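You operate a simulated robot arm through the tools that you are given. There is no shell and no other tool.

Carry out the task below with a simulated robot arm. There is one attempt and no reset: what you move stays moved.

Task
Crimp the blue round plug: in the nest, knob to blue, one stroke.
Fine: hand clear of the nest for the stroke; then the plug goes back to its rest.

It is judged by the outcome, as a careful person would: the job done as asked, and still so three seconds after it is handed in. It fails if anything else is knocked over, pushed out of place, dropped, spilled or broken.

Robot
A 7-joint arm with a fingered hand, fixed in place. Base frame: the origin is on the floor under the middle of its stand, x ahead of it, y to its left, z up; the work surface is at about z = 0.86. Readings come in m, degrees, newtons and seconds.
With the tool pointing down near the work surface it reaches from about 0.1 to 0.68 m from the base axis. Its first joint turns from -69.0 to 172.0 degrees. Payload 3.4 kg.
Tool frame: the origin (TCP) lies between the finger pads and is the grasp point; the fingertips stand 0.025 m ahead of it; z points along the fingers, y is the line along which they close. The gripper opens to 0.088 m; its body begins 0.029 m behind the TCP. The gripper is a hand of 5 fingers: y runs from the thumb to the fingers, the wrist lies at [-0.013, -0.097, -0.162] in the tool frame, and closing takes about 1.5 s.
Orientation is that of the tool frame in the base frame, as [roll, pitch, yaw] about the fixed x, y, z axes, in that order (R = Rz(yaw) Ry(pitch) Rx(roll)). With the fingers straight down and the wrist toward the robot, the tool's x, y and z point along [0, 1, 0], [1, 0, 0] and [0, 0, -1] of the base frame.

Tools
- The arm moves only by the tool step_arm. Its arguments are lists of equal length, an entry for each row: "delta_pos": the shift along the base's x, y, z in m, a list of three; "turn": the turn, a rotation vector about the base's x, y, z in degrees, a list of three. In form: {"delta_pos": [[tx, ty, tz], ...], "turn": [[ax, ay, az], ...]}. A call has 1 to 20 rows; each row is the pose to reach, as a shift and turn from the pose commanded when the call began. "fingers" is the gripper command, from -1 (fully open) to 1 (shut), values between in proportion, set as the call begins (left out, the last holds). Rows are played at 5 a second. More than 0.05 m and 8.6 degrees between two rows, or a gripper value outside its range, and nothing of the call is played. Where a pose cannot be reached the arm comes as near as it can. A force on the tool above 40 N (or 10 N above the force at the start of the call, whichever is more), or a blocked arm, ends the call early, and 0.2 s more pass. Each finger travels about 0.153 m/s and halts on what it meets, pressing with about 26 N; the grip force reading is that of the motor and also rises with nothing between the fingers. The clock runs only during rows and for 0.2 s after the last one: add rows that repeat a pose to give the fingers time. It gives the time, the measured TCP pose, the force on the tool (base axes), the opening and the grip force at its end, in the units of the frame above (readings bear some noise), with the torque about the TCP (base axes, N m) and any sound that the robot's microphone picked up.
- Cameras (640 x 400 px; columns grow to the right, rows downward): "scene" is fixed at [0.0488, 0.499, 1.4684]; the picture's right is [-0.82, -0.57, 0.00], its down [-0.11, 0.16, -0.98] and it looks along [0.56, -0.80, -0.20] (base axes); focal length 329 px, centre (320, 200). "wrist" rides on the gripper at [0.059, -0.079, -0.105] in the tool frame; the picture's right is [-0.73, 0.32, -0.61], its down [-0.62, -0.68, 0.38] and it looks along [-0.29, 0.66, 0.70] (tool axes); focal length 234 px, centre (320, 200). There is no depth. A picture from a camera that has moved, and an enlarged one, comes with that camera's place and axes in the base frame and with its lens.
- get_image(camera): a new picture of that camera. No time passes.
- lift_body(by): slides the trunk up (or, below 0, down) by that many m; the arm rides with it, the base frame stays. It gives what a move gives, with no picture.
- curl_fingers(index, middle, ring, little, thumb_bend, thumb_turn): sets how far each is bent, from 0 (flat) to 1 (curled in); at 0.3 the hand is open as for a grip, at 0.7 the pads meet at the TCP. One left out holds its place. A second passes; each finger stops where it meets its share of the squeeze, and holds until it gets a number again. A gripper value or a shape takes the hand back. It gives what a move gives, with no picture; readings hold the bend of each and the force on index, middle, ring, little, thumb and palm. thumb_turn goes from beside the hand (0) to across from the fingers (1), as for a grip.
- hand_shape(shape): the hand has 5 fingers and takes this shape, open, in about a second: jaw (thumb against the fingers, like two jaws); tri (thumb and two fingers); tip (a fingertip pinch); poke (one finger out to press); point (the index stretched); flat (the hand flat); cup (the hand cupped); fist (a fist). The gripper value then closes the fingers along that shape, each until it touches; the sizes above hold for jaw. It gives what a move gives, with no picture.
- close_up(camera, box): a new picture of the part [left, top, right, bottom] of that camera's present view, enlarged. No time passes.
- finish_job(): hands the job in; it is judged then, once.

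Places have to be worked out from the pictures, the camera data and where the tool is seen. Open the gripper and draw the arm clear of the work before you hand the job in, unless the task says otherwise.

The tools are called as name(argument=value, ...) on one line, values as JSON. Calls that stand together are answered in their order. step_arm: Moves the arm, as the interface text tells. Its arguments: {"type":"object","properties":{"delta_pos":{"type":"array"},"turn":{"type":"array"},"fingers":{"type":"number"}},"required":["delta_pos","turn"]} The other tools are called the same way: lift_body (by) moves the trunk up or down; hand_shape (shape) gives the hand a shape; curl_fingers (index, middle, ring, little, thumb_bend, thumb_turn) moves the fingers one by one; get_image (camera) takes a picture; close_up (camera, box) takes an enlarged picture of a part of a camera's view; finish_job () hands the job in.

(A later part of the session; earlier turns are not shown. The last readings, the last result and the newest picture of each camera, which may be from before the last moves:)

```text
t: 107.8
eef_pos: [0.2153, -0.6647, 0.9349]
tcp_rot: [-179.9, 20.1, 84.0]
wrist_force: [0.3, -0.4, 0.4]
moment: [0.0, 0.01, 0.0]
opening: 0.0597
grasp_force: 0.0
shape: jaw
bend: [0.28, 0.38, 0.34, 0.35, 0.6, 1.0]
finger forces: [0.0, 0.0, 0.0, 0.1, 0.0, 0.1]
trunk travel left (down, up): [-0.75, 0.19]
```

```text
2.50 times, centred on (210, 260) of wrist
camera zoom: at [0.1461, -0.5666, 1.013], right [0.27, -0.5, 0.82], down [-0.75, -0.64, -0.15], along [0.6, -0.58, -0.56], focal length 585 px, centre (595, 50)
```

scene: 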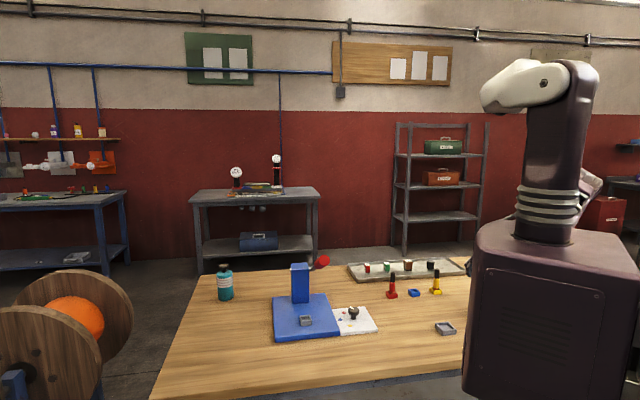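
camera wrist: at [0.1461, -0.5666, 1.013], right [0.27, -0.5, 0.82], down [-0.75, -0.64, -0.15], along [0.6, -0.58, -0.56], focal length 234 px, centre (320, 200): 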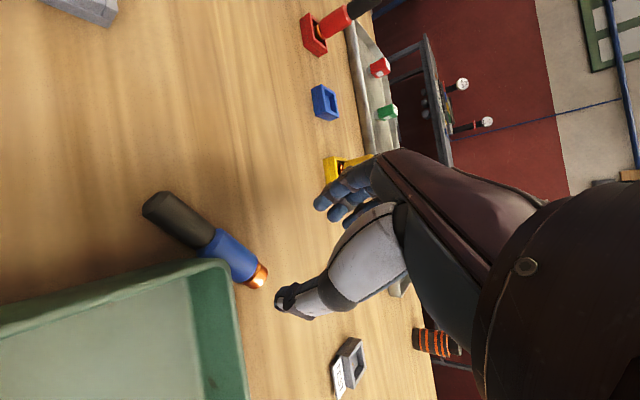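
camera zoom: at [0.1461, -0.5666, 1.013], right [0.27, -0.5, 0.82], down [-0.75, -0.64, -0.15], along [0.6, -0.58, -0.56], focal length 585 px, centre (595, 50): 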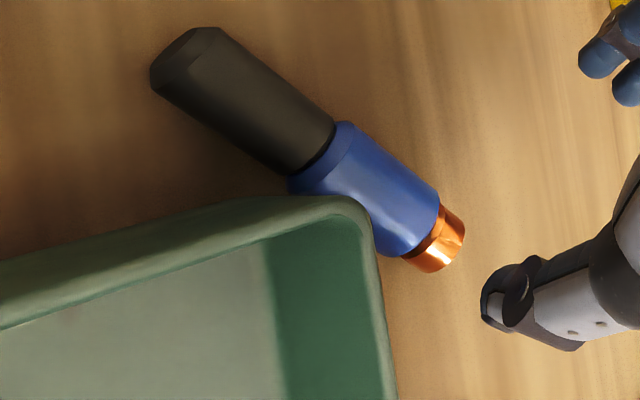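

The tray hasn't shifted. The gap is wider right at the copper end, so I'll go down there, where the thumb cleared before. I'll lightly cage the plug and slide it a few centimetres away from the tray before gripping it properly.

step_arm(delta_pos=[[-0.003, -0.002, -0.015], [-0.005, -0.004, -0.03], [-0.005, -0.004, -0.037], [-0.005, -0.004, -0.041], [-0.005, -0.004, -0.041]], turn=[[0, 0, 0], [0, 0, 0], [0, 0, 0], [0, 0, 0], [0, 0, 0]])

close_up(camera="wrist", box=[160, 130, 420, 340])

```text
t: 109.0
eef_pos: [0.2099, -0.6698, 0.895]
tcp_rot: [-180.0, 20.1, 84.0]
wrist_force: [0.2, 0.6, 0.6]
moment: [-0.01, 0.0, -0.04]
opening: 0.0595
grasp_force: 0.0
shape: jaw
bend: [0.28, 0.38, 0.34, 0.35, 0.6, 1.0]
finger forces: [0.0, 0.1, 0.0, 0.1, 0.1, 0.0]
trunk travel left (down, up): [-0.75, 0.19]
```

```text
1.90 times, centred on (290, 235) of wrist
camera zoom: at [0.1411, -0.5708, 0.9719], right [0.27, -0.5, 0.82], down [-0.75, -0.64, -0.14], along [0.6, -0.58, -0.55], focal length 446 px, centre (377, 133)
```

zoom: 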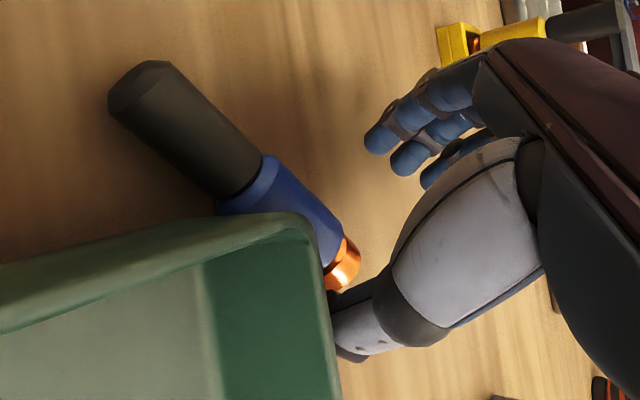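

No contact yet. I'll close gently so the thumb draws the copper end away from the tray toward the fingers.

step_arm(delta_pos=[[0, 0, 0], [0, 0, 0], [0, 0, 0], [0, 0, 0]], turn=[[0, 0, 0], [0, 0, 0], [0, 0, 0], [0, 0, 0]], fingers=0.3)

close_up(camera="wrist", box=[160, 130, 420, 340])

```text
t: 110.0
eef_pos: [0.2091, -0.669, 0.8939]
tcp_rot: [-179.9, 20.1, 84.0]
wrist_force: [0.3, 0.0, 0.3]
moment: [0.01, 0.0, 0.01]
opening: 0.0312
grasp_force: 0.0
shape: jaw
bend: [0.74, 0.51, 0.48, 0.45, 0.73, 1.0]
finger forces: [0.1, 0.0, 0.0, 0.0, 0.0, 0.1]
trunk travel left (down, up): [-0.75, 0.19]
```

```text
1.90 times, centred on (290, 235) of wrist
camera zoom: at [0.1412, -0.5708, 0.9719], right [0.27, -0.5, 0.82], down [-0.75, -0.64, -0.15], along [0.6, -0.58, -0.55], focal length 446 px, centre (377, 133)
```

zoom: 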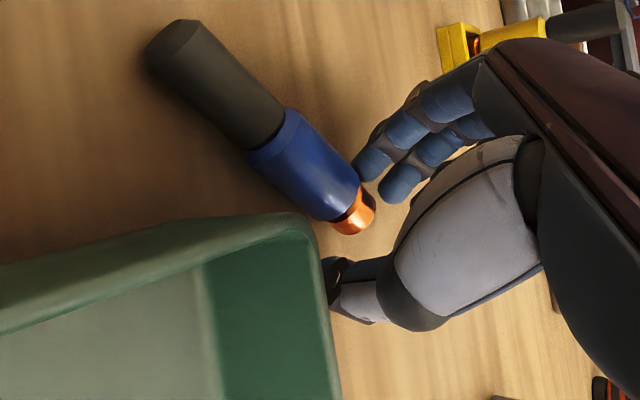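

The plug has moved clear of the tray and now rests by the fingertips. I'll pause briefly to make sure it has stopped.

step_arm(delta_pos=[[0, 0, 0], [0, 0, 0], [0, 0, 0], [0, 0, 0], [0, 0, 0]], turn=[[0, 0, 0], [0, 0, 0], [0, 0, 0], [0, 0, 0], [0, 0, 0]])

close_up(camera="wrist", box=[160, 130, 420, 340])

```text
t: 111.2
eef_pos: [0.2097, -0.6687, 0.8935]
tcp_rot: [-179.9, 20.0, 84.1]
wrist_force: [-0.1, 0.2, 0.1]
moment: [0.04, 0.03, -0.02]
opening: 0.0312
grasp_force: 0.1
shape: jaw
bend: [0.74, 0.51, 0.48, 0.45, 0.73, 1.0]
finger forces: [0.1, 0.0, 0.0, 0.0, 0.0, 0.0]
trunk travel left (down, up): [-0.75, 0.19]
```

```text
1.90 times, centred on (290, 235) of wrist
camera zoom: at [0.1412, -0.5708, 0.9719], right [0.27, -0.5, 0.82], down [-0.75, -0.64, -0.15], along [0.6, -0.58, -0.55], focal length 446 px, centre (377, 133)
```

zoom: 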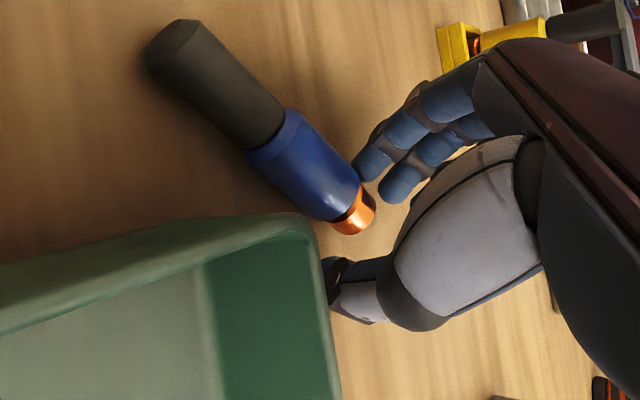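

It has stopped. I'll close the grip on this end now so I can slide it clear under control.

step_arm(delta_pos=[[0, 0, 0], [0, 0, 0], [0, 0, 0], [0, 0, 0], [0, 0, 0], [0, 0, 0]], turn=[[0, 0, 0], [0, 0, 0], [0, 0, 0], [0, 0, 0], [0, 0, 0], [0, 0, 0]], fingers=1)

close_up(camera="wrist", box=[160, 130, 420, 340])

```text
t: 112.6
eef_pos: [0.2092, -0.6675, 0.894]
tcp_rot: [-180.0, 20.1, 84.0]
wrist_force: [-0.2, -0.5, 4.5]
moment: [-0.02, 0.02, -0.05]
opening: 0.0097
grasp_force: 26.1
shape: jaw
bend: [0.72, 0.71, 0.7, 0.7, 0.76, 1.0]
finger forces: [17.0, 5.2, 0.1, 0.0, 21.4, 0.0]
trunk travel left (down, up): [-0.75, 0.19]
```

```text
1.90 times, centred on (290, 235) of wrist
camera zoom: at [0.1409, -0.5703, 0.9724], right [0.27, -0.5, 0.82], down [-0.75, -0.64, -0.14], along [0.6, -0.58, -0.55], focal length 446 px, centre (377, 133)
```

zoom: 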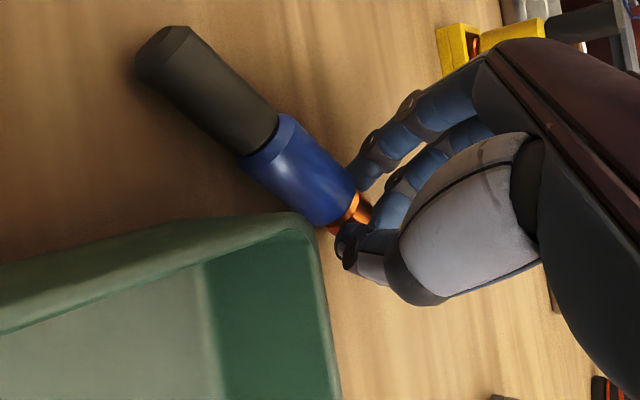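

It's gripped firmly at the copper and blue end. I'll lift it slightly and carry it to open table, turning it so the black grip will face the way I need for the next grasp.

step_arm(delta_pos=[[0.005, 0.0, 0.008], [0.012, 0.002, 0.02], [0.03, 0.02, 0.035], [0.05, 0.04, 0.04], [0.07, 0.06, 0.04], [0.09, 0.08, 0.04], [0.11, 0.1, 0.04], [0.12, 0.107, 0.04], [0.12, 0.107, 0.04]], turn=[[0, 0, 0], [0, 0, 0], [0, 0, -7], [0, 0, -14], [0, 0, -21], [0, 0, -28], [0, 0, -35], [0, 0, -42], [0, 0, -42]])

get_image(camera="wrist")

get_image(camera="scene")

```text
t: 114.6
eef_pos: [0.3298, -0.5616, 0.9329]
tcp_rot: [180.0, 20.1, 42.0]
wrist_force: [1.1, -0.8, -0.4]
moment: [-0.02, 0.01, 0.02]
opening: 0.0076
grasp_force: 26.0
shape: jaw
bend: [0.73, 0.72, 0.7, 0.7, 0.81, 1.0]
finger forces: [0.0, 0.0, 0.1, 0.0, 0.1, 0.0]
out of reach, approached as far as the arm can: row 3
trunk travel left (down, up): [-0.75, 0.19]
```

```text
taken
camera wrist: at [0.3448, -0.4428, 1.0113], right [-0.14, -0.56, 0.82], down [-0.99, 0.03, -0.15], along [0.06, -0.83, -0.55], focal length 234 px, centre (320, 200)
```

wrist: 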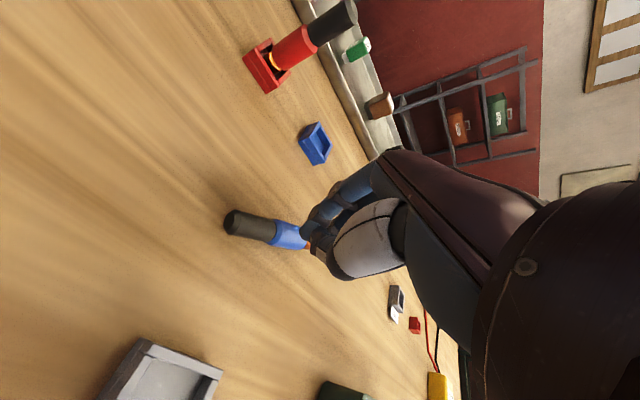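

```text
taken
```

scene: 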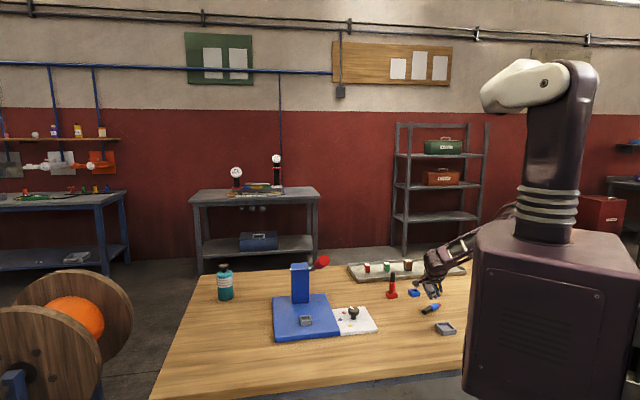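

The plug slid out of the fingertips but is lying just below the hand, in the open. I'll pause to confirm it's still, then locate it.

step_arm(delta_pos=[[0, 0, 0.02], [0, 0, 0.05], [0, 0, 0.08], [0, 0, 0.1], [0, 0, 0.1]], turn=[[0, 0, 0], [0, 0, 0], [0, 0, 0], [0, 0, 0], [0, 0, 0]], fingers=-1)

close_up(camera="scene", box=[390, 275, 480, 345])

get_image(camera="wrist")

```text
t: 115.8
eef_pos: [0.33, -0.5605, 1.034]
tcp_rot: [-180.0, 20.1, 42.0]
wrist_force: [1.4, -0.2, -0.5]
moment: [-0.02, 0.01, -0.02]
opening: 0.0876
grasp_force: 0.0
shape: jaw
bend: [0.3, 0.3, 0.3, 0.3, 0.3, 0.98]
finger forces: [0.1, 0.0, 0.1, 0.0, 0.1, 0.1]
trunk travel left (down, up): [-0.75, 0.19]
```

```text
5.71 times, centred on (435, 310) of scene
camera zoom: at [0.0488, 0.499, 1.4684], right [-0.82, -0.57, 0.0], down [-0.11, 0.16, -0.98], along [0.56, -0.8, -0.2], focal length 1879 px, centre (-337, -429)
```

zoom: 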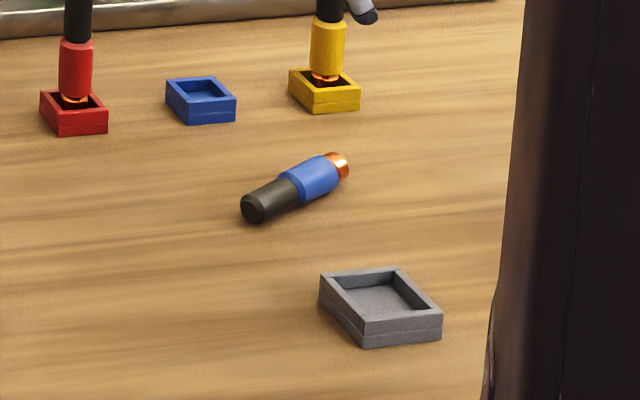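

```text
taken
camera wrist: at [0.3454, -0.4428, 1.1117], right [-0.13, -0.56, 0.82], down [-0.99, 0.03, -0.14], along [0.06, -0.83, -0.55], focal length 234 px, centre (320, 200)
```

wrist: 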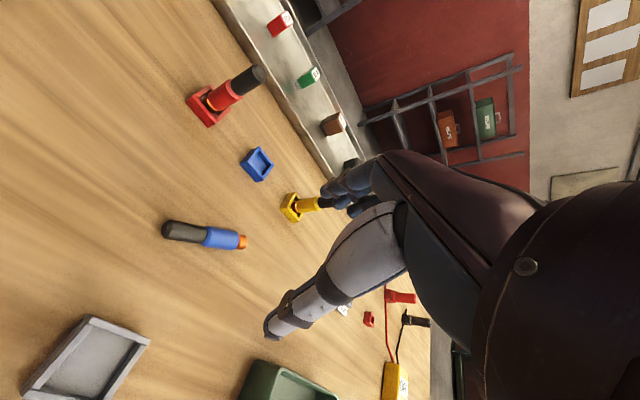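

The plug now lies in open table: centre about (0.333, -0.587), axis at about 71°, black end toward +y. Before gripping it, I'll test with the empty hand whether the handshake pose, index side up and pointing forward, is reachable near the press.

step_arm(delta_pos=[[0.009, 0.012, 0.01], [0.018, 0.025, 0.02], [0.028, 0.037, 0.03], [0.037, 0.049, 0.04], [0.046, 0.062, 0.05], [0.055, 0.074, 0.05], [0.065, 0.086, 0.05], [0.074, 0.098, 0.05], [0.083, 0.111, 0.05], [0.092, 0.123, 0.05], [0.102, 0.135, 0.05], [0.111, 0.148, 0.05], [0.12, 0.16, 0.05], [0.12, 0.16, 0.05]], turn=[[3.34, -6.85, -1.82], [6.68, -13.7, -3.65], [10.02, -20.55, -5.47], [13.36, -27.4, -7.29], [16.7, -34.25, -9.12], [20.04, -41.1, -10.94], [23.39, -47.96, -12.76], [26.73, -54.81, -14.58], [30.07, -61.66, -16.41], [33.41, -68.51, -18.23], [36.75, -75.36, -20.05], [40.09, -82.21, -21.88], [43.43, -89.06, -23.7], [43.43, -89.06, -23.7]])

get_image(camera="wrist")

get_image(camera="scene")

```text
t: 118.8
eef_pos: [0.4205, -0.4245, 1.1232]
tcp_rot: [-179.9, -78.0, 10.0]
wrist_force: [0.8, -0.1, 0.5]
moment: [-0.02, 0.02, 0.02]
opening: 0.0878
grasp_force: 0.0
shape: jaw
bend: [0.3, 0.3, 0.3, 0.3, 0.3, 0.98]
finger forces: [0.0, 0.0, 0.1, 0.1, 0.1, 0.0]
out of reach, approached as far as the arm can: row 11, 12, 13, 14
trunk travel left (down, up): [-0.75, 0.19]
```

```text
taken
camera wrist: at [0.3186, -0.3631, 1.2013], right [-0.68, -0.45, -0.58], down [0.12, 0.71, -0.69], along [0.73, -0.54, -0.43], focal length 234 px, centre (320, 200)
```

wrist: 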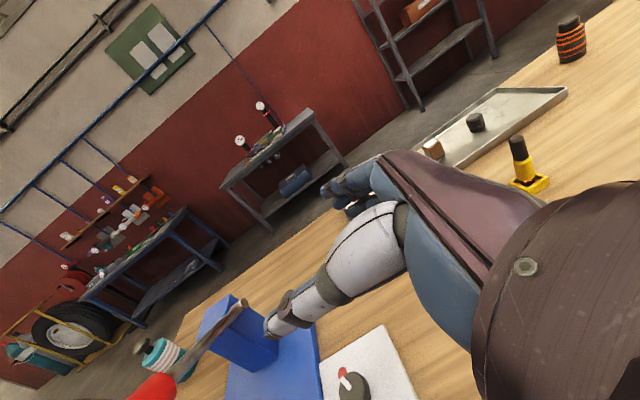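

```text
taken
```

scene: 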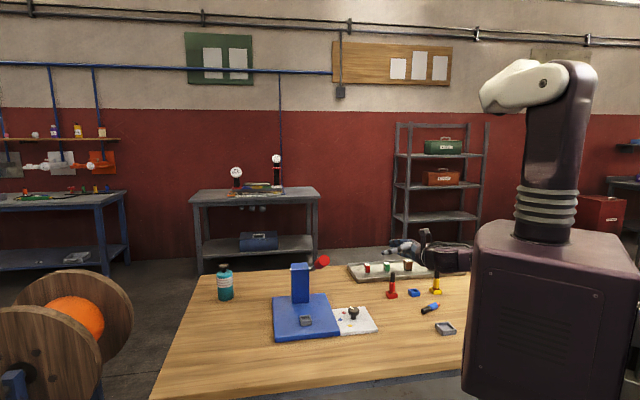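

The handshake orientation itself is reachable; it was just too close in at that spot. I'll continue outward toward the nest, low and short of the lever, to confirm reach there.

step_arm(delta_pos=[[0.0217, 0.0225, -0.023], [0.0433, 0.045, -0.046], [0.065, 0.0675, -0.069], [0.0867, 0.09, -0.092], [0.1083, 0.1125, -0.115], [0.13, 0.135, -0.138], [0.13, 0.135, -0.138]], turn=[[0, 0, 0], [0, 0, 0], [0, 0, 0], [0, 0, 0], [0, 0, 0], [0, 0, 0], [0, 0, 0]])

get_image(camera="wrist")

close_up(camera="scene", box=[250, 220, 470, 350])

```text
t: 120.4
eef_pos: [0.4221, -0.4071, 1.1342]
tcp_rot: [-179.9, -77.8, 10.0]
wrist_force: [0.5, 0.0, 0.2]
moment: [0.0, -0.02, 0.01]
opening: 0.0877
grasp_force: 0.0
shape: jaw
bend: [0.3, 0.3, 0.3, 0.3, 0.3, 0.98]
finger forces: [0.0, 0.0, 0.1, 0.0, 0.0, 0.0]
out of reach, approached as far as the arm can: row 1, 2, 3, 4, 5, 6, 7
trunk travel left (down, up): [-0.75, 0.19]
```

```text
taken
camera wrist: at [0.3199, -0.3471, 1.213], right [-0.68, -0.45, -0.58], down [0.12, 0.71, -0.69], along [0.73, -0.54, -0.43], focal length 234 px, centre (320, 200)
```

wrist: 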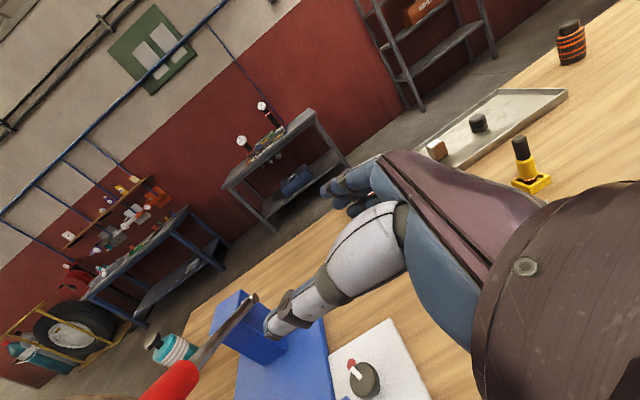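

```text
2.91 times, centred on (360, 285) of scene
camera zoom: at [0.0488, 0.499, 1.4684], right [-0.82, -0.57, 0.0], down [-0.11, 0.16, -0.98], along [0.56, -0.8, -0.2], focal length 957 px, centre (204, -47)
```

zoom: 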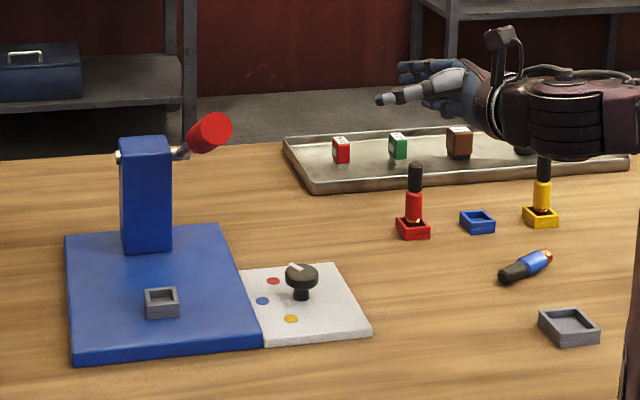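

At this heading the arm stalls, but pointing the hand further left, about 40° and straight toward the nest from the right, should be more natural for it. I'll test that.

step_arm(delta_pos=[[0.01, 0.0, -0.02], [0.025, 0.01, -0.045], [0.045, 0.025, -0.075], [0.065, 0.037, -0.1], [0.078, 0.047, -0.11], [0.078, 0.047, -0.11]], turn=[[0, 0, 7.5], [0, 0, 15], [0, 0, 22.5], [0, 0, 30], [0, 0, 30], [0, 0, 30]])

close_up(camera="scene", box=[250, 220, 470, 350])

```text
t: 121.8
eef_pos: [0.442, -0.3898, 1.0989]
tcp_rot: [-179.2, -77.9, 39.3]
wrist_force: [-1.0, -1.6, 0.2]
moment: [0.0, -0.01, 0.03]
opening: 0.0878
grasp_force: 0.0
shape: jaw
bend: [0.3, 0.3, 0.3, 0.3, 0.3, 0.98]
finger forces: [0.0, 0.1, 0.0, 0.1, 0.1, 0.1]
out of reach, approached as far as the arm can: row 1, 2, 3, 4, 5, 6
trunk travel left (down, up): [-0.75, 0.19]
```

```text
2.91 times, centred on (360, 285) of scene
camera zoom: at [0.0488, 0.499, 1.4684], right [-0.82, -0.57, 0.0], down [-0.11, 0.16, -0.98], along [0.56, -0.8, -0.2], focal length 957 px, centre (204, -47)
```

zoom: 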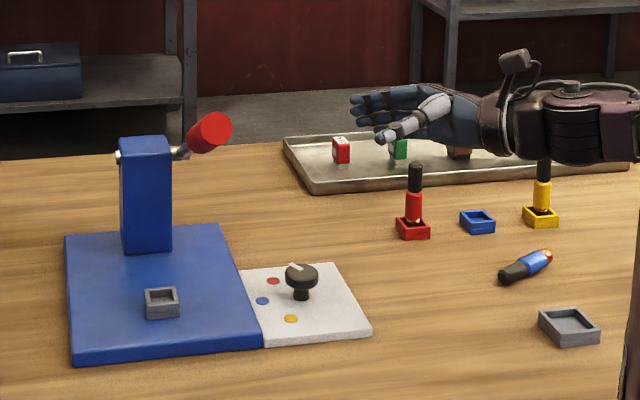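

The index-up pose works only close in, so it can't serve the nest directly, but it could stand the plug upright again. I'll test whether it's reachable over the blue rest.

step_arm(delta_pos=[[-0.002, -0.03, 0.01], [-0.004, -0.06, 0.02], [-0.006, -0.09, 0.03], [-0.008, -0.12, 0.03], [-0.01, -0.15, 0.03], [-0.012, -0.18, 0.03], [-0.014, -0.21, 0.03], [-0.016, -0.24, 0.03], [-0.017, -0.27, 0.03], [-0.017, -0.27, 0.03]], turn=[[0, 0, -7.7], [0, 0, -15.4], [0, 0, -23.1], [0, 0, -30.8], [0, 0, -38.5], [0, 0, -46.2], [0, 0, -53.9], [0, 0, -61.6], [0, 0, -69.3], [0, 0, -69.3]])

get_image(camera="wrist")

close_up(camera="scene", box=[340, 200, 500, 330])

```text
t: 124.0
eef_pos: [0.3995, -0.6602, 1.1495]
tcp_rot: [180.0, -77.8, -29.2]
wrist_force: [0.1, 0.0, -0.7]
moment: [0.0, -0.04, 0.03]
opening: 0.0879
grasp_force: 0.0
shape: jaw
bend: [0.3, 0.3, 0.3, 0.3, 0.3, 0.98]
finger forces: [0.1, 0.0, 0.0, 0.0, 0.0, 0.1]
out of reach, approached as far as the arm can: row 8, 9, 10
trunk travel left (down, up): [-0.75, 0.19]
```

```text
taken
camera wrist: at [0.3595, -0.5487, 1.2284], right [-0.81, 0.08, -0.58], down [0.55, 0.47, -0.69], along [0.22, -0.88, -0.43], focal length 234 px, centre (320, 200)
```

wrist: 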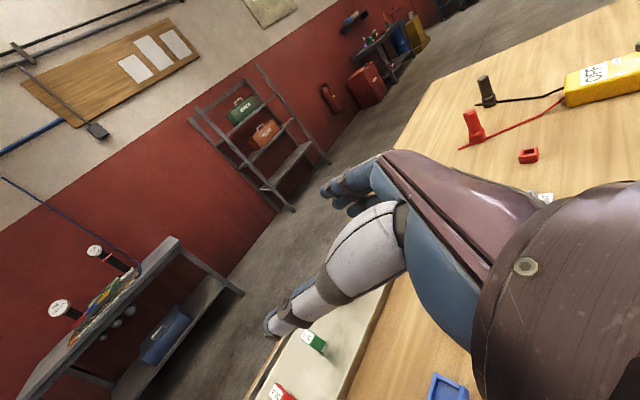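

```text
3.08 times, centred on (420, 265) of scene
camera zoom: at [0.0488, 0.499, 1.4684], right [-0.82, -0.57, 0.0], down [-0.11, 0.16, -0.98], along [0.56, -0.8, -0.2], focal length 1012 px, centre (12, 0)
```

zoom: 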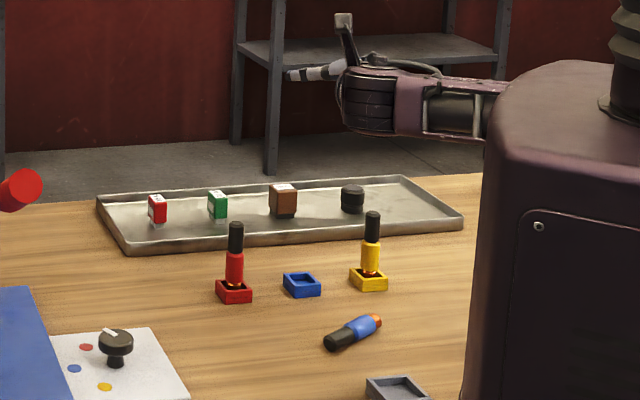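

It gets within 2.5 cm of the rest, so a slightly different heading may reach it. I'll turn 20° more toward the right and try again.

step_arm(delta_pos=[[0.005, 0, -0.015], [0.012, -0.002, -0.03], [0.02, -0.003, -0.045], [0.026, -0.004, -0.06], [0.026, -0.004, -0.06]], turn=[[0, 0, -6], [0, 0, -12], [0, 0, -18], [0, 0, -22], [0, 0, -22]])

close_up(camera="scene", box=[340, 200, 500, 330])

```text
t: 125.2
eef_pos: [0.3249, -0.7072, 1.1469]
tcp_rot: [-179.3, -77.9, -51.7]
wrist_force: [0.1, 0.1, 0.8]
moment: [0.01, 0.02, 0.0]
opening: 0.0877
grasp_force: 0.0
shape: jaw
bend: [0.3, 0.3, 0.3, 0.3, 0.3, 0.98]
finger forces: [0.0, 0.0, 0.0, 0.0, 0.0, 0.1]
out of reach, approached as far as the arm can: row 1, 2, 3, 4, 5
trunk travel left (down, up): [-0.75, 0.19]
```

```text
3.08 times, centred on (420, 265) of scene
camera zoom: at [0.0488, 0.499, 1.4684], right [-0.82, -0.57, 0.0], down [-0.11, 0.16, -0.98], along [0.56, -0.8, -0.2], focal length 1012 px, centre (12, 0)
```

zoom: 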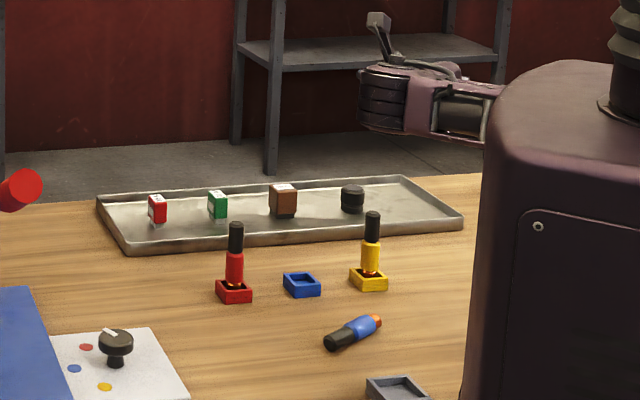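

That heading is worse, so the index-up route isn't dependable. Instead I'll grip the black end from above with the hand vertical and pivot the plug up on its foot against the table, which gives the straight grip that worked at the start. First I'll bring the hand back around to vertical.

step_arm(delta_pos=[[0.01, 0.031, 0], [0.021, 0.062, 0], [0.032, 0.093, 0], [0.043, 0.124, 0], [0.053, 0.154, 0], [0.064, 0.185, 0], [0.075, 0.216, 0], [0.085, 0.247, 0], [0.085, 0.247, 0]], turn=[[0, 0, 7.7], [0, 0, 15.4], [0, 0, 23.1], [0, 0, 30.8], [0, 0, 38.5], [0, 0, 46.2], [0, 0, 53.9], [0, 0, 61.6], [0, 0, 61.6]])

step_arm(delta_pos=[[-0.004, -0.008, 0], [-0.008, -0.016, 0], [-0.012, -0.024, 0], [-0.016, -0.032, 0], [-0.02, -0.04, 0], [-0.024, -0.048, 0], [-0.028, -0.056, 0], [-0.032, -0.064, 0], [-0.036, -0.072, 0], [-0.04, -0.08, 0], [-0.044, -0.088, 0], [-0.05, -0.1, 0], [-0.05, -0.1, 0]], turn=[[-4.09, 5.33, 3.83], [-8.18, 10.66, 7.66], [-12.28, 16.0, 11.5], [-16.37, 21.33, 15.33], [-20.46, 26.66, 19.16], [-24.55, 31.99, 22.99], [-28.64, 37.32, 26.82], [-32.73, 42.65, 30.65], [-36.83, 47.99, 34.49], [-40.92, 53.32, 38.32], [-45.01, 58.65, 42.15], [-49.1, 63.98, 45.98], [-49.1, 63.98, 45.98]])

get_image(camera="wrist")

close_up(camera="scene", box=[340, 200, 500, 330])

```text
t: 127.2
eef_pos: [0.4113, -0.4581, 1.1459]
tcp_rot: [179.9, -78.0, 10.7]
wrist_force: [-1.0, -0.2, -0.1]
moment: [0.0, 0.03, -0.01]
opening: 0.0877
grasp_force: 0.0
shape: jaw
bend: [0.3, 0.3, 0.3, 0.3, 0.3, 0.98]
finger forces: [0.0, 0.0, 0.0, 0.0, 0.0, 0.0]
trunk travel left (down, up): [-0.75, 0.19]
```

```text
t: 130.0
eef_pos: [0.3602, -0.5576, 1.1471]
tcp_rot: [-179.8, 0.1, 65.1]
wrist_force: [-0.2, -0.2, -0.9]
moment: [0.0, -0.03, 0.0]
opening: 0.0877
grasp_force: 0.0
shape: jaw
bend: [0.3, 0.3, 0.3, 0.3, 0.3, 0.98]
finger forces: [0.1, 0.1, 0.0, 0.1, 0.0, 0.1]
trunk travel left (down, up): [-0.75, 0.19]
```

```text
taken
camera wrist: at [0.3144, -0.4725, 1.2523], right [-0.01, -0.8, 0.61], down [-0.88, -0.28, -0.38], along [0.47, -0.54, -0.7], focal length 234 px, centre (320, 200)
```

wrist: 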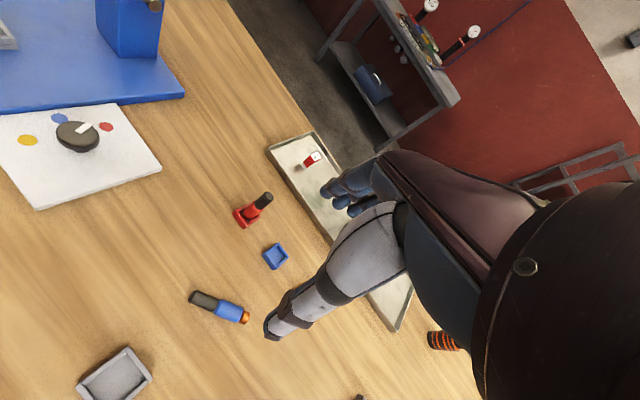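

```text
3.08 times, centred on (420, 265) of scene
camera zoom: at [0.0488, 0.499, 1.4684], right [-0.82, -0.57, 0.0], down [-0.11, 0.16, -0.98], along [0.56, -0.8, -0.2], focal length 1012 px, centre (12, 0)
```

zoom: 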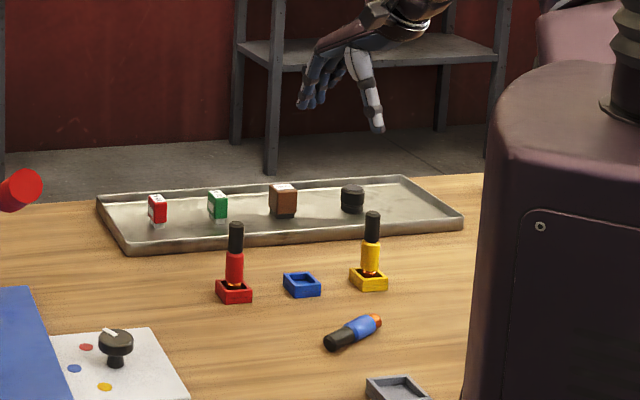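

The hand is vertical again over the plug, which hasn't moved. I'll zoom in for its precise line.

close_up(camera="wrist", box=[170, 270, 270, 345])

close_up(camera="scene", box=[410, 290, 450, 320])

```text
5.33 times, centred on (220, 308) of wrist
camera zoom: at [0.3144, -0.4725, 1.2523], right [-0.01, -0.8, 0.61], down [-0.88, -0.28, -0.38], along [0.47, -0.54, -0.7], focal length 1249 px, centre (853, -373)
```

zoom: 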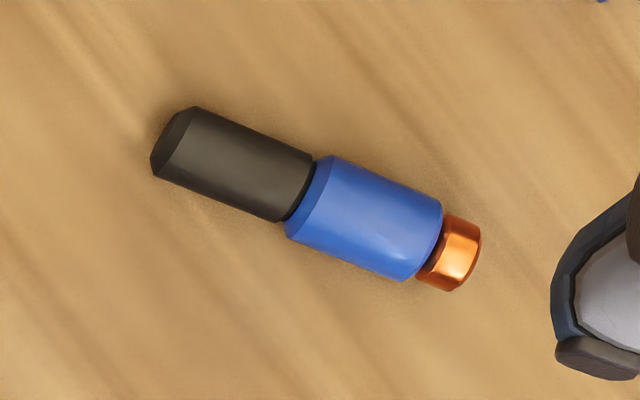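

```text
13.33 times, centred on (430, 305) of scene
camera zoom: at [0.0488, 0.499, 1.4684], right [-0.82, -0.57, 0.0], down [-0.11, 0.16, -0.98], along [0.56, -0.8, -0.2], focal length 4384 px, centre (-1147, -1200)
```

zoom: 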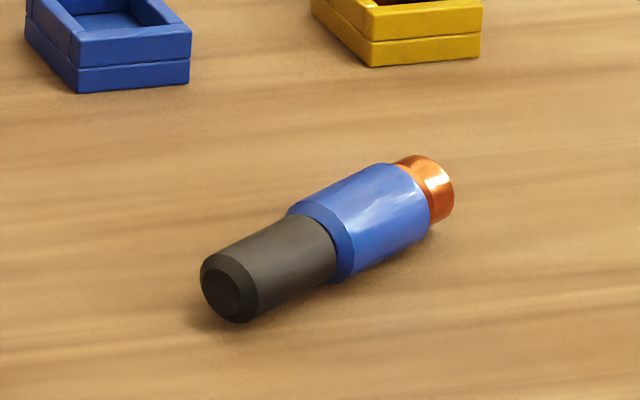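

The plug runs from copper end (0.325, -0.626) to black end (0.354, -0.543). I'll align the hand (yaw 71°) over the black part, about 11 mm from its end, and descend with the hand open.

step_arm(delta_pos=[[-0.003, 0.001, -0.04], [-0.006, 0.002, -0.08], [-0.0094, 0.0044, -0.12], [-0.0094, 0.0044, -0.16], [-0.0094, 0.0044, -0.2], [-0.0094, 0.0044, -0.225], [-0.0094, 0.0044, -0.225]], turn=[[0, 0, 3], [0, 0, 6], [0, 0, 6], [0, 0, 6], [0, 0, 6], [0, 0, 6], [0, 0, 6]])

get_image(camera="wrist")

close_up(camera="scene", box=[380, 240, 480, 330])

```text
t: 131.6
eef_pos: [0.3507, -0.5523, 0.9225]
tcp_rot: [-179.8, 0.0, 71.0]
wrist_force: [-0.1, -0.6, -0.2]
moment: [0.04, 0.03, 0.0]
opening: 0.0877
grasp_force: 0.2
shape: jaw
bend: [0.3, 0.3, 0.3, 0.3, 0.3, 0.98]
finger forces: [0.0, 0.1, 0.0, 0.0, 0.1, 0.1]
trunk travel left (down, up): [-0.75, 0.19]
```

```text
taken
camera wrist: at [0.296, -0.4737, 1.0274], right [0.07, -0.79, 0.61], down [-0.85, -0.37, -0.38], along [0.52, -0.49, -0.7], focal length 234 px, centre (320, 200)
```

wrist: 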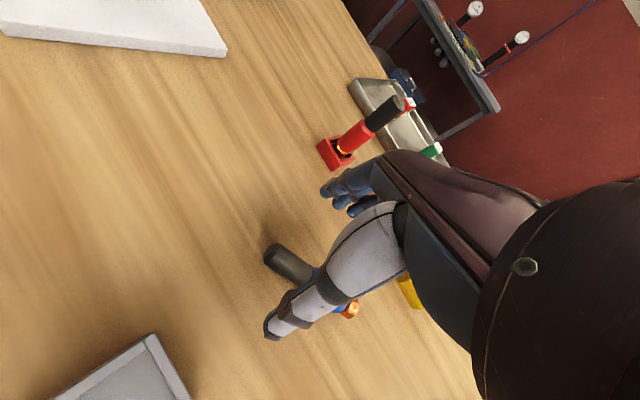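

```text
4.44 times, centred on (430, 285) of scene
camera zoom: at [0.0488, 0.499, 1.4684], right [-0.82, -0.57, 0.0], down [-0.11, 0.16, -0.98], along [0.56, -0.8, -0.2], focal length 1462 px, centre (-169, -178)
```

zoom: 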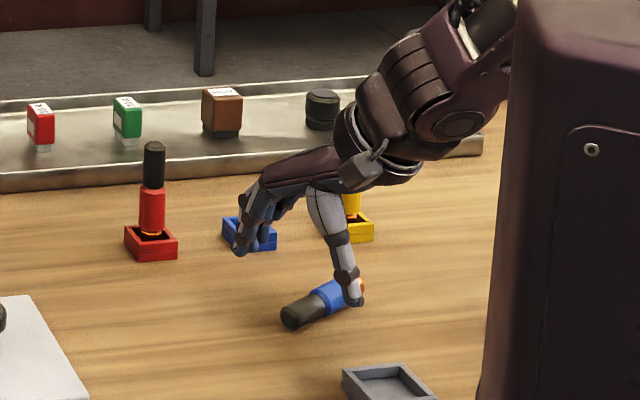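

The hand straddles the black end: fingers beyond, thumb on the near side. I'll descend to just above the table, watching the force.

step_arm(delta_pos=[[0, 0, -0.01], [0, 0, -0.02], [0, 0, -0.027], [0, 0, -0.031], [0, 0, -0.031]], turn=[[0, 0, 0], [0, 0, 0], [0, 0, 0], [0, 0, 0], [0, 0, 0]])

close_up(camera="scene", box=[390, 260, 470, 330])

close_up(camera="wrist", box=[220, 170, 400, 350])

```text
t: 132.8
eef_pos: [0.3511, -0.5532, 0.8908]
tcp_rot: [-179.6, 0.0, 71.2]
wrist_force: [-0.6, 0.6, 0.0]
moment: [0.04, 0.0, 0.0]
opening: 0.0874
grasp_force: 0.0
shape: jaw
bend: [0.3, 0.3, 0.3, 0.3, 0.3, 0.98]
finger forces: [0.0, 0.0, 0.1, 0.0, 0.0, 0.1]
trunk travel left (down, up): [-0.75, 0.19]
```

```text
5.71 times, centred on (430, 295) of scene
camera zoom: at [0.0488, 0.499, 1.4684], right [-0.82, -0.57, 0.0], down [-0.11, 0.16, -0.98], along [0.56, -0.8, -0.2], focal length 1879 px, centre (-309, -343)
```

zoom: 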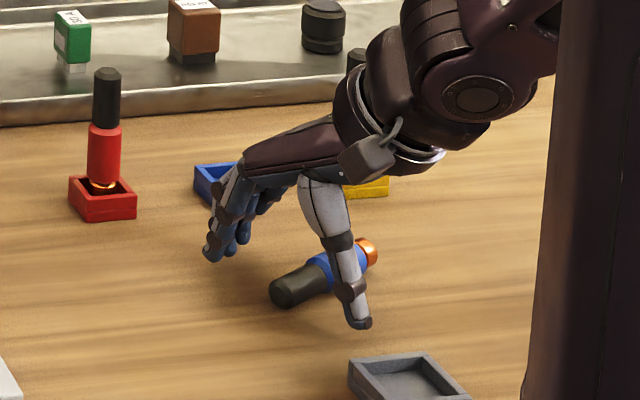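

```text
2.22 times, centred on (310, 260) of wrist
camera zoom: at [0.2965, -0.4735, 0.9963], right [0.07, -0.79, 0.61], down [-0.85, -0.37, -0.38], along [0.52, -0.49, -0.7], focal length 520 px, centre (342, 67)
```

zoom: 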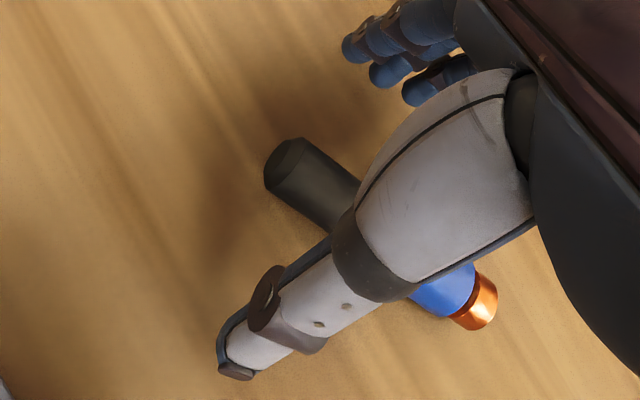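

No contact with the table yet, and the plug lies between fingers and thumb. I'll close on it.

step_arm(delta_pos=[[0, 0, 0], [0, 0, 0], [0, 0, 0], [0, 0, 0], [0, 0, 0], [0, 0, 0]], turn=[[0, 0, 0], [0, 0, 0], [0, 0, 0], [0, 0, 0], [0, 0, 0], [0, 0, 0]], fingers=0.4)

step_arm(delta_pos=[[0, 0, 0], [0, 0, 0], [0, 0, 0], [0, 0, 0], [0, 0, 0], [0, 0, 0]], turn=[[0, 0, 0], [0, 0, 0], [0, 0, 0], [0, 0, 0], [0, 0, 0], [0, 0, 0]], fingers=1)

close_up(camera="scene", box=[390, 260, 470, 330])

close_up(camera="wrist", box=[220, 170, 400, 350])

```text
t: 134.2
eef_pos: [0.3511, -0.5542, 0.8911]
tcp_rot: [-179.7, 0.0, 71.1]
wrist_force: [0.4, -0.1, -0.2]
moment: [-0.01, 0.06, -0.01]
opening: 0.0266
grasp_force: 0.0
shape: jaw
bend: [0.74, 0.53, 0.51, 0.48, 0.74, 1.0]
finger forces: [0.0, 0.1, 0.0, 0.0, 0.0, 0.1]
trunk travel left (down, up): [-0.75, 0.19]
```

```text
t: 135.6
eef_pos: [0.3516, -0.5537, 0.8913]
tcp_rot: [-179.8, -0.1, 71.1]
wrist_force: [0.6, 0.3, 0.1]
moment: [-0.05, 0.0, 0.03]
opening: 0.0156
grasp_force: 25.1
shape: jaw
bend: [0.73, 0.6, 0.61, 0.66, 0.75, 1.0]
finger forces: [14.4, 6.4, 2.8, 0.0, 23.5, 0.0]
trunk travel left (down, up): [-0.75, 0.19]
```

```text
5.71 times, centred on (430, 295) of scene
camera zoom: at [0.0488, 0.499, 1.4684], right [-0.82, -0.57, 0.0], down [-0.11, 0.16, -0.98], along [0.56, -0.8, -0.2], focal length 1879 px, centre (-309, -343)
```

zoom: 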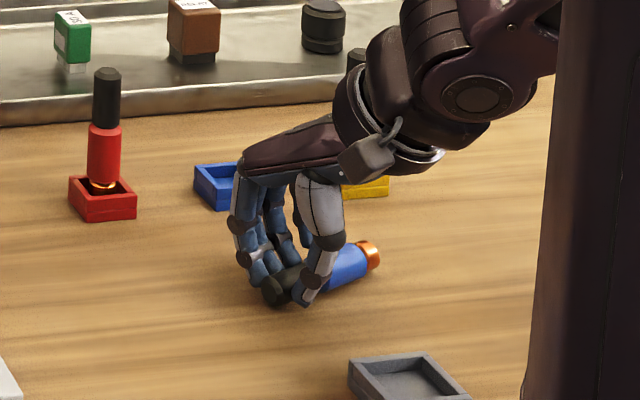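

```text
2.22 times, centred on (310, 260) of wrist
camera zoom: at [0.2966, -0.4735, 0.9964], right [0.07, -0.79, 0.61], down [-0.85, -0.37, -0.38], along [0.52, -0.49, -0.7], focal length 520 px, centre (342, 67)
```

zoom: 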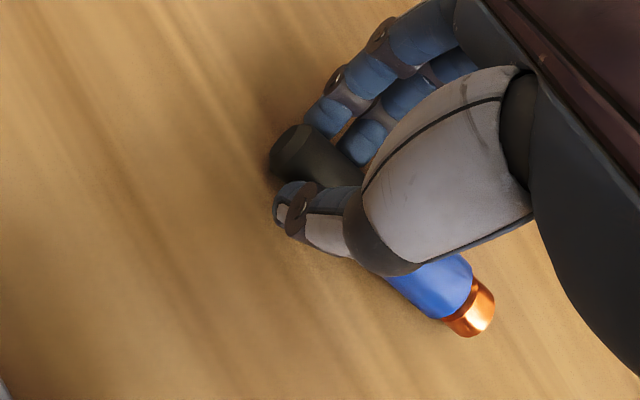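

This is a firm grip on the black end, but held by three fingers it can't swing to vertical. A two-point fingertip pinch near the top would let the plug hang plumb under its own weight whatever the hand angle, which also suits the nest. I'll release, rise slightly and switch the hand to the fingertip pinch.

step_arm(delta_pos=[[0, 0, 0], [0, 0, 0], [0, 0, 0], [0, 0, 0], [0, 0, 0]], turn=[[0, 0, 0], [0, 0, 0], [0, 0, 0], [0, 0, 0], [0, 0, 0]], fingers=-1)

step_arm(delta_pos=[[0, 0, 0.03], [0, 0, 0.06], [0, 0, 0.09], [0, 0, 0.09]], turn=[[0, 0, 0], [0, 0, 0], [0, 0, 0], [0, 0, 0]])

hand_shape(shape="tip")

get_image(camera="wrist")

close_up(camera="scene", box=[380, 235, 480, 325])

```text
t: 136.8
eef_pos: [0.3515, -0.5536, 0.8916]
tcp_rot: [-179.7, 0.0, 71.0]
wrist_force: [0.2, -0.7, 0.0]
moment: [0.01, -0.01, -0.03]
opening: 0.0877
grasp_force: 0.0
shape: jaw
bend: [0.3, 0.3, 0.3, 0.3, 0.3, 0.98]
finger forces: [0.0, 0.0, 0.1, 0.0, 0.0, 0.0]
trunk travel left (down, up): [-0.75, 0.19]
```

```text
t: 137.8
eef_pos: [0.3508, -0.5528, 0.9808]
tcp_rot: [-179.7, 0.0, 71.0]
wrist_force: [-0.1, -0.2, 1.2]
moment: [0.01, 0.02, 0.02]
opening: 0.0875
grasp_force: 0.1
shape: jaw
bend: [0.3, 0.3, 0.3, 0.3, 0.3, 0.98]
finger forces: [0.0, 0.0, 0.0, 0.0, 0.0, 0.0]
trunk travel left (down, up): [-0.75, 0.19]
```

```text
t: 138.7
eef_pos: [0.3515, -0.5527, 0.9808]
tcp_rot: [-179.7, 0.0, 71.2]
wrist_force: [0.3, -0.3, -0.3]
moment: [-0.01, 0.0, 0.01]
opening: 0.0877
grasp_force: 0.0
shape: tip
bend: [0.3, 0.98, 0.99, 0.99, 0.3, 0.98]
finger forces: [0.1, 0.1, 0.0, 0.0, 0.0, 0.1]
trunk travel left (down, up): [-0.75, 0.19]
```

```text
taken
camera wrist: at [0.2969, -0.4736, 1.086], right [0.07, -0.79, 0.61], down [-0.85, -0.37, -0.38], along [0.52, -0.49, -0.7], focal length 234 px, centre (320, 200)
```

wrist: 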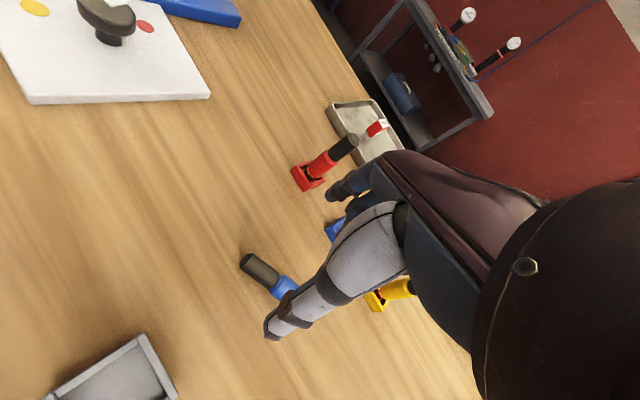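

```text
4.44 times, centred on (430, 280) of scene
camera zoom: at [0.0488, 0.499, 1.4684], right [-0.82, -0.57, 0.0], down [-0.11, 0.16, -0.98], along [0.56, -0.8, -0.2], focal length 1462 px, centre (-169, -156)
```

zoom: 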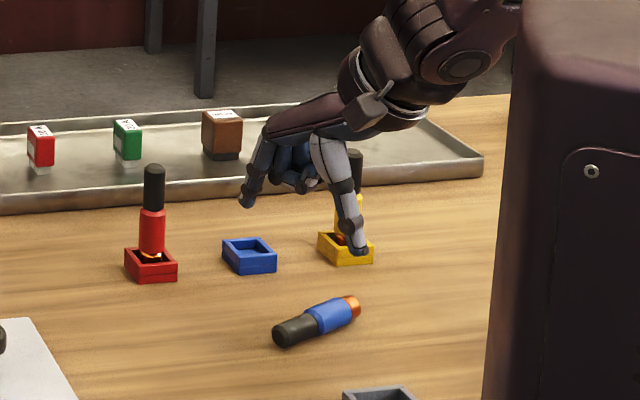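

The middle, ring and little fingers are now folded, leaving index and thumb. I'll close the pinch once in the air to see exactly where the tips meet.

step_arm(delta_pos=[[0, 0, 0], [0, 0, 0], [0, 0, 0], [0, 0, 0], [0, 0, 0], [0, 0, 0], [0, 0, 0], [0, 0, 0]], turn=[[0, 0, 0], [0, 0, 0], [0, 0, 0], [0, 0, 0], [0, 0, 0], [0, 0, 0], [0, 0, 0], [0, 0, 0]], fingers=0.75)

close_up(camera="wrist", box=[220, 150, 420, 350])

close_up(camera="scene", box=[390, 245, 470, 315])

```text
t: 140.5
eef_pos: [0.3515, -0.5545, 0.9818]
tcp_rot: [-179.7, -0.1, 71.1]
wrist_force: [-0.8, -0.4, -1.1]
moment: [0.06, 0.0, -0.01]
opening: 0.011
grasp_force: 0.1
shape: tip
bend: [0.72, 0.98, 0.99, 0.99, 0.74, 1.0]
finger forces: [0.0, 0.1, 0.1, 0.0, 0.1, 0.0]
trunk travel left (down, up): [-0.75, 0.19]
```

```text
2.00 times, centred on (320, 250) of wrist
camera zoom: at [0.2969, -0.4736, 1.086], right [0.07, -0.79, 0.61], down [-0.85, -0.37, -0.38], along [0.52, -0.49, -0.7], focal length 468 px, centre (320, 100)
```

zoom: 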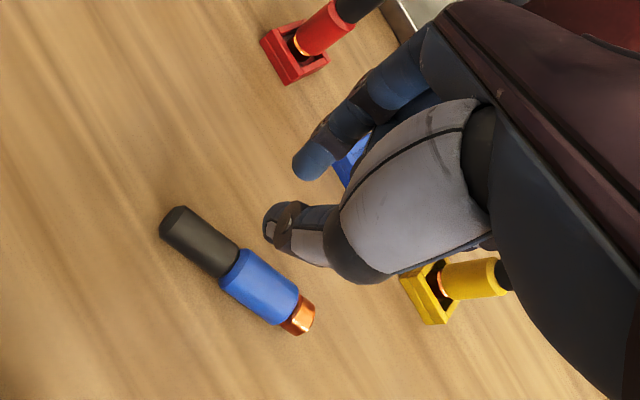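

```text
5.71 times, centred on (430, 280) of scene
camera zoom: at [0.0488, 0.499, 1.4684], right [-0.82, -0.57, 0.0], down [-0.11, 0.16, -0.98], along [0.56, -0.8, -0.2], focal length 1879 px, centre (-309, -257)
```

zoom: 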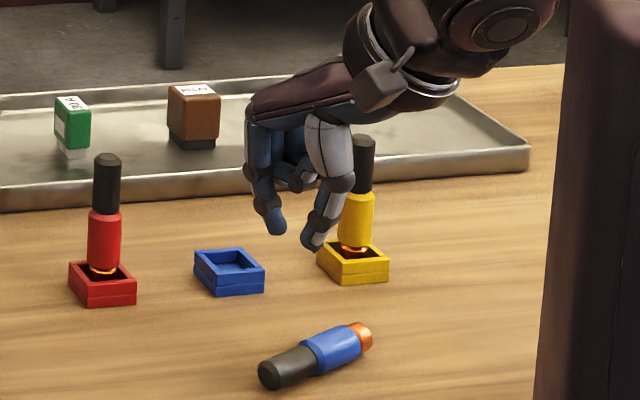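

The index and thumb tips meet just ahead of the tool point. The plug is at (0.330, -0.624) to (0.358, -0.547), so I'll open, move to about 11 mm from its black end, and descend.

step_arm(delta_pos=[[0.0, 0.0, 0], [0.002, -0.003, 0], [0.004, -0.007, -0.02], [0.004, -0.007, -0.05], [0.004, -0.007, -0.075], [0.004, -0.007, -0.088], [0.004, -0.007, -0.0925], [0.004, -0.007, -0.0925]], turn=[[0, 0, 0], [0, 0, 0], [0, 0, 0], [0, 0, 0], [0, 0, 0], [0, 0, 0], [0, 0, 0], [0, 0, 0]], fingers=-1)

close_up(camera="wrist", box=[220, 150, 420, 350])

close_up(camera="scene", box=[390, 255, 470, 325])

```text
t: 142.3
eef_pos: [0.3551, -0.5614, 0.8883]
tcp_rot: [-179.7, 0.0, 71.0]
wrist_force: [0.1, 0.3, -0.1]
moment: [0.03, -0.01, 0.05]
opening: 0.088
grasp_force: 0.1
shape: tip
bend: [0.3, 0.98, 0.99, 0.99, 0.3, 0.98]
finger forces: [0.0, 0.1, 0.0, 0.1, 0.0, 0.0]
trunk travel left (down, up): [-0.75, 0.19]
```

```text
2.00 times, centred on (320, 250) of wrist
camera zoom: at [0.3008, -0.481, 0.9939], right [0.07, -0.79, 0.61], down [-0.85, -0.37, -0.38], along [0.52, -0.49, -0.7], focal length 468 px, centre (320, 100)
```

zoom: 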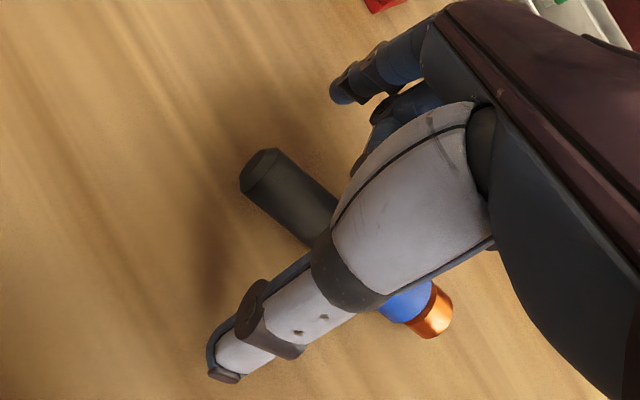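

```text
5.71 times, centred on (430, 290) of scene
camera zoom: at [0.0488, 0.499, 1.4684], right [-0.82, -0.57, 0.0], down [-0.11, 0.16, -0.98], along [0.56, -0.8, -0.2], focal length 1879 px, centre (-309, -314)
```

zoom: 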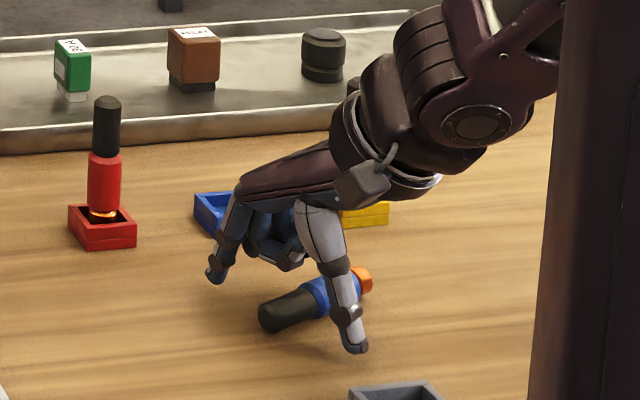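

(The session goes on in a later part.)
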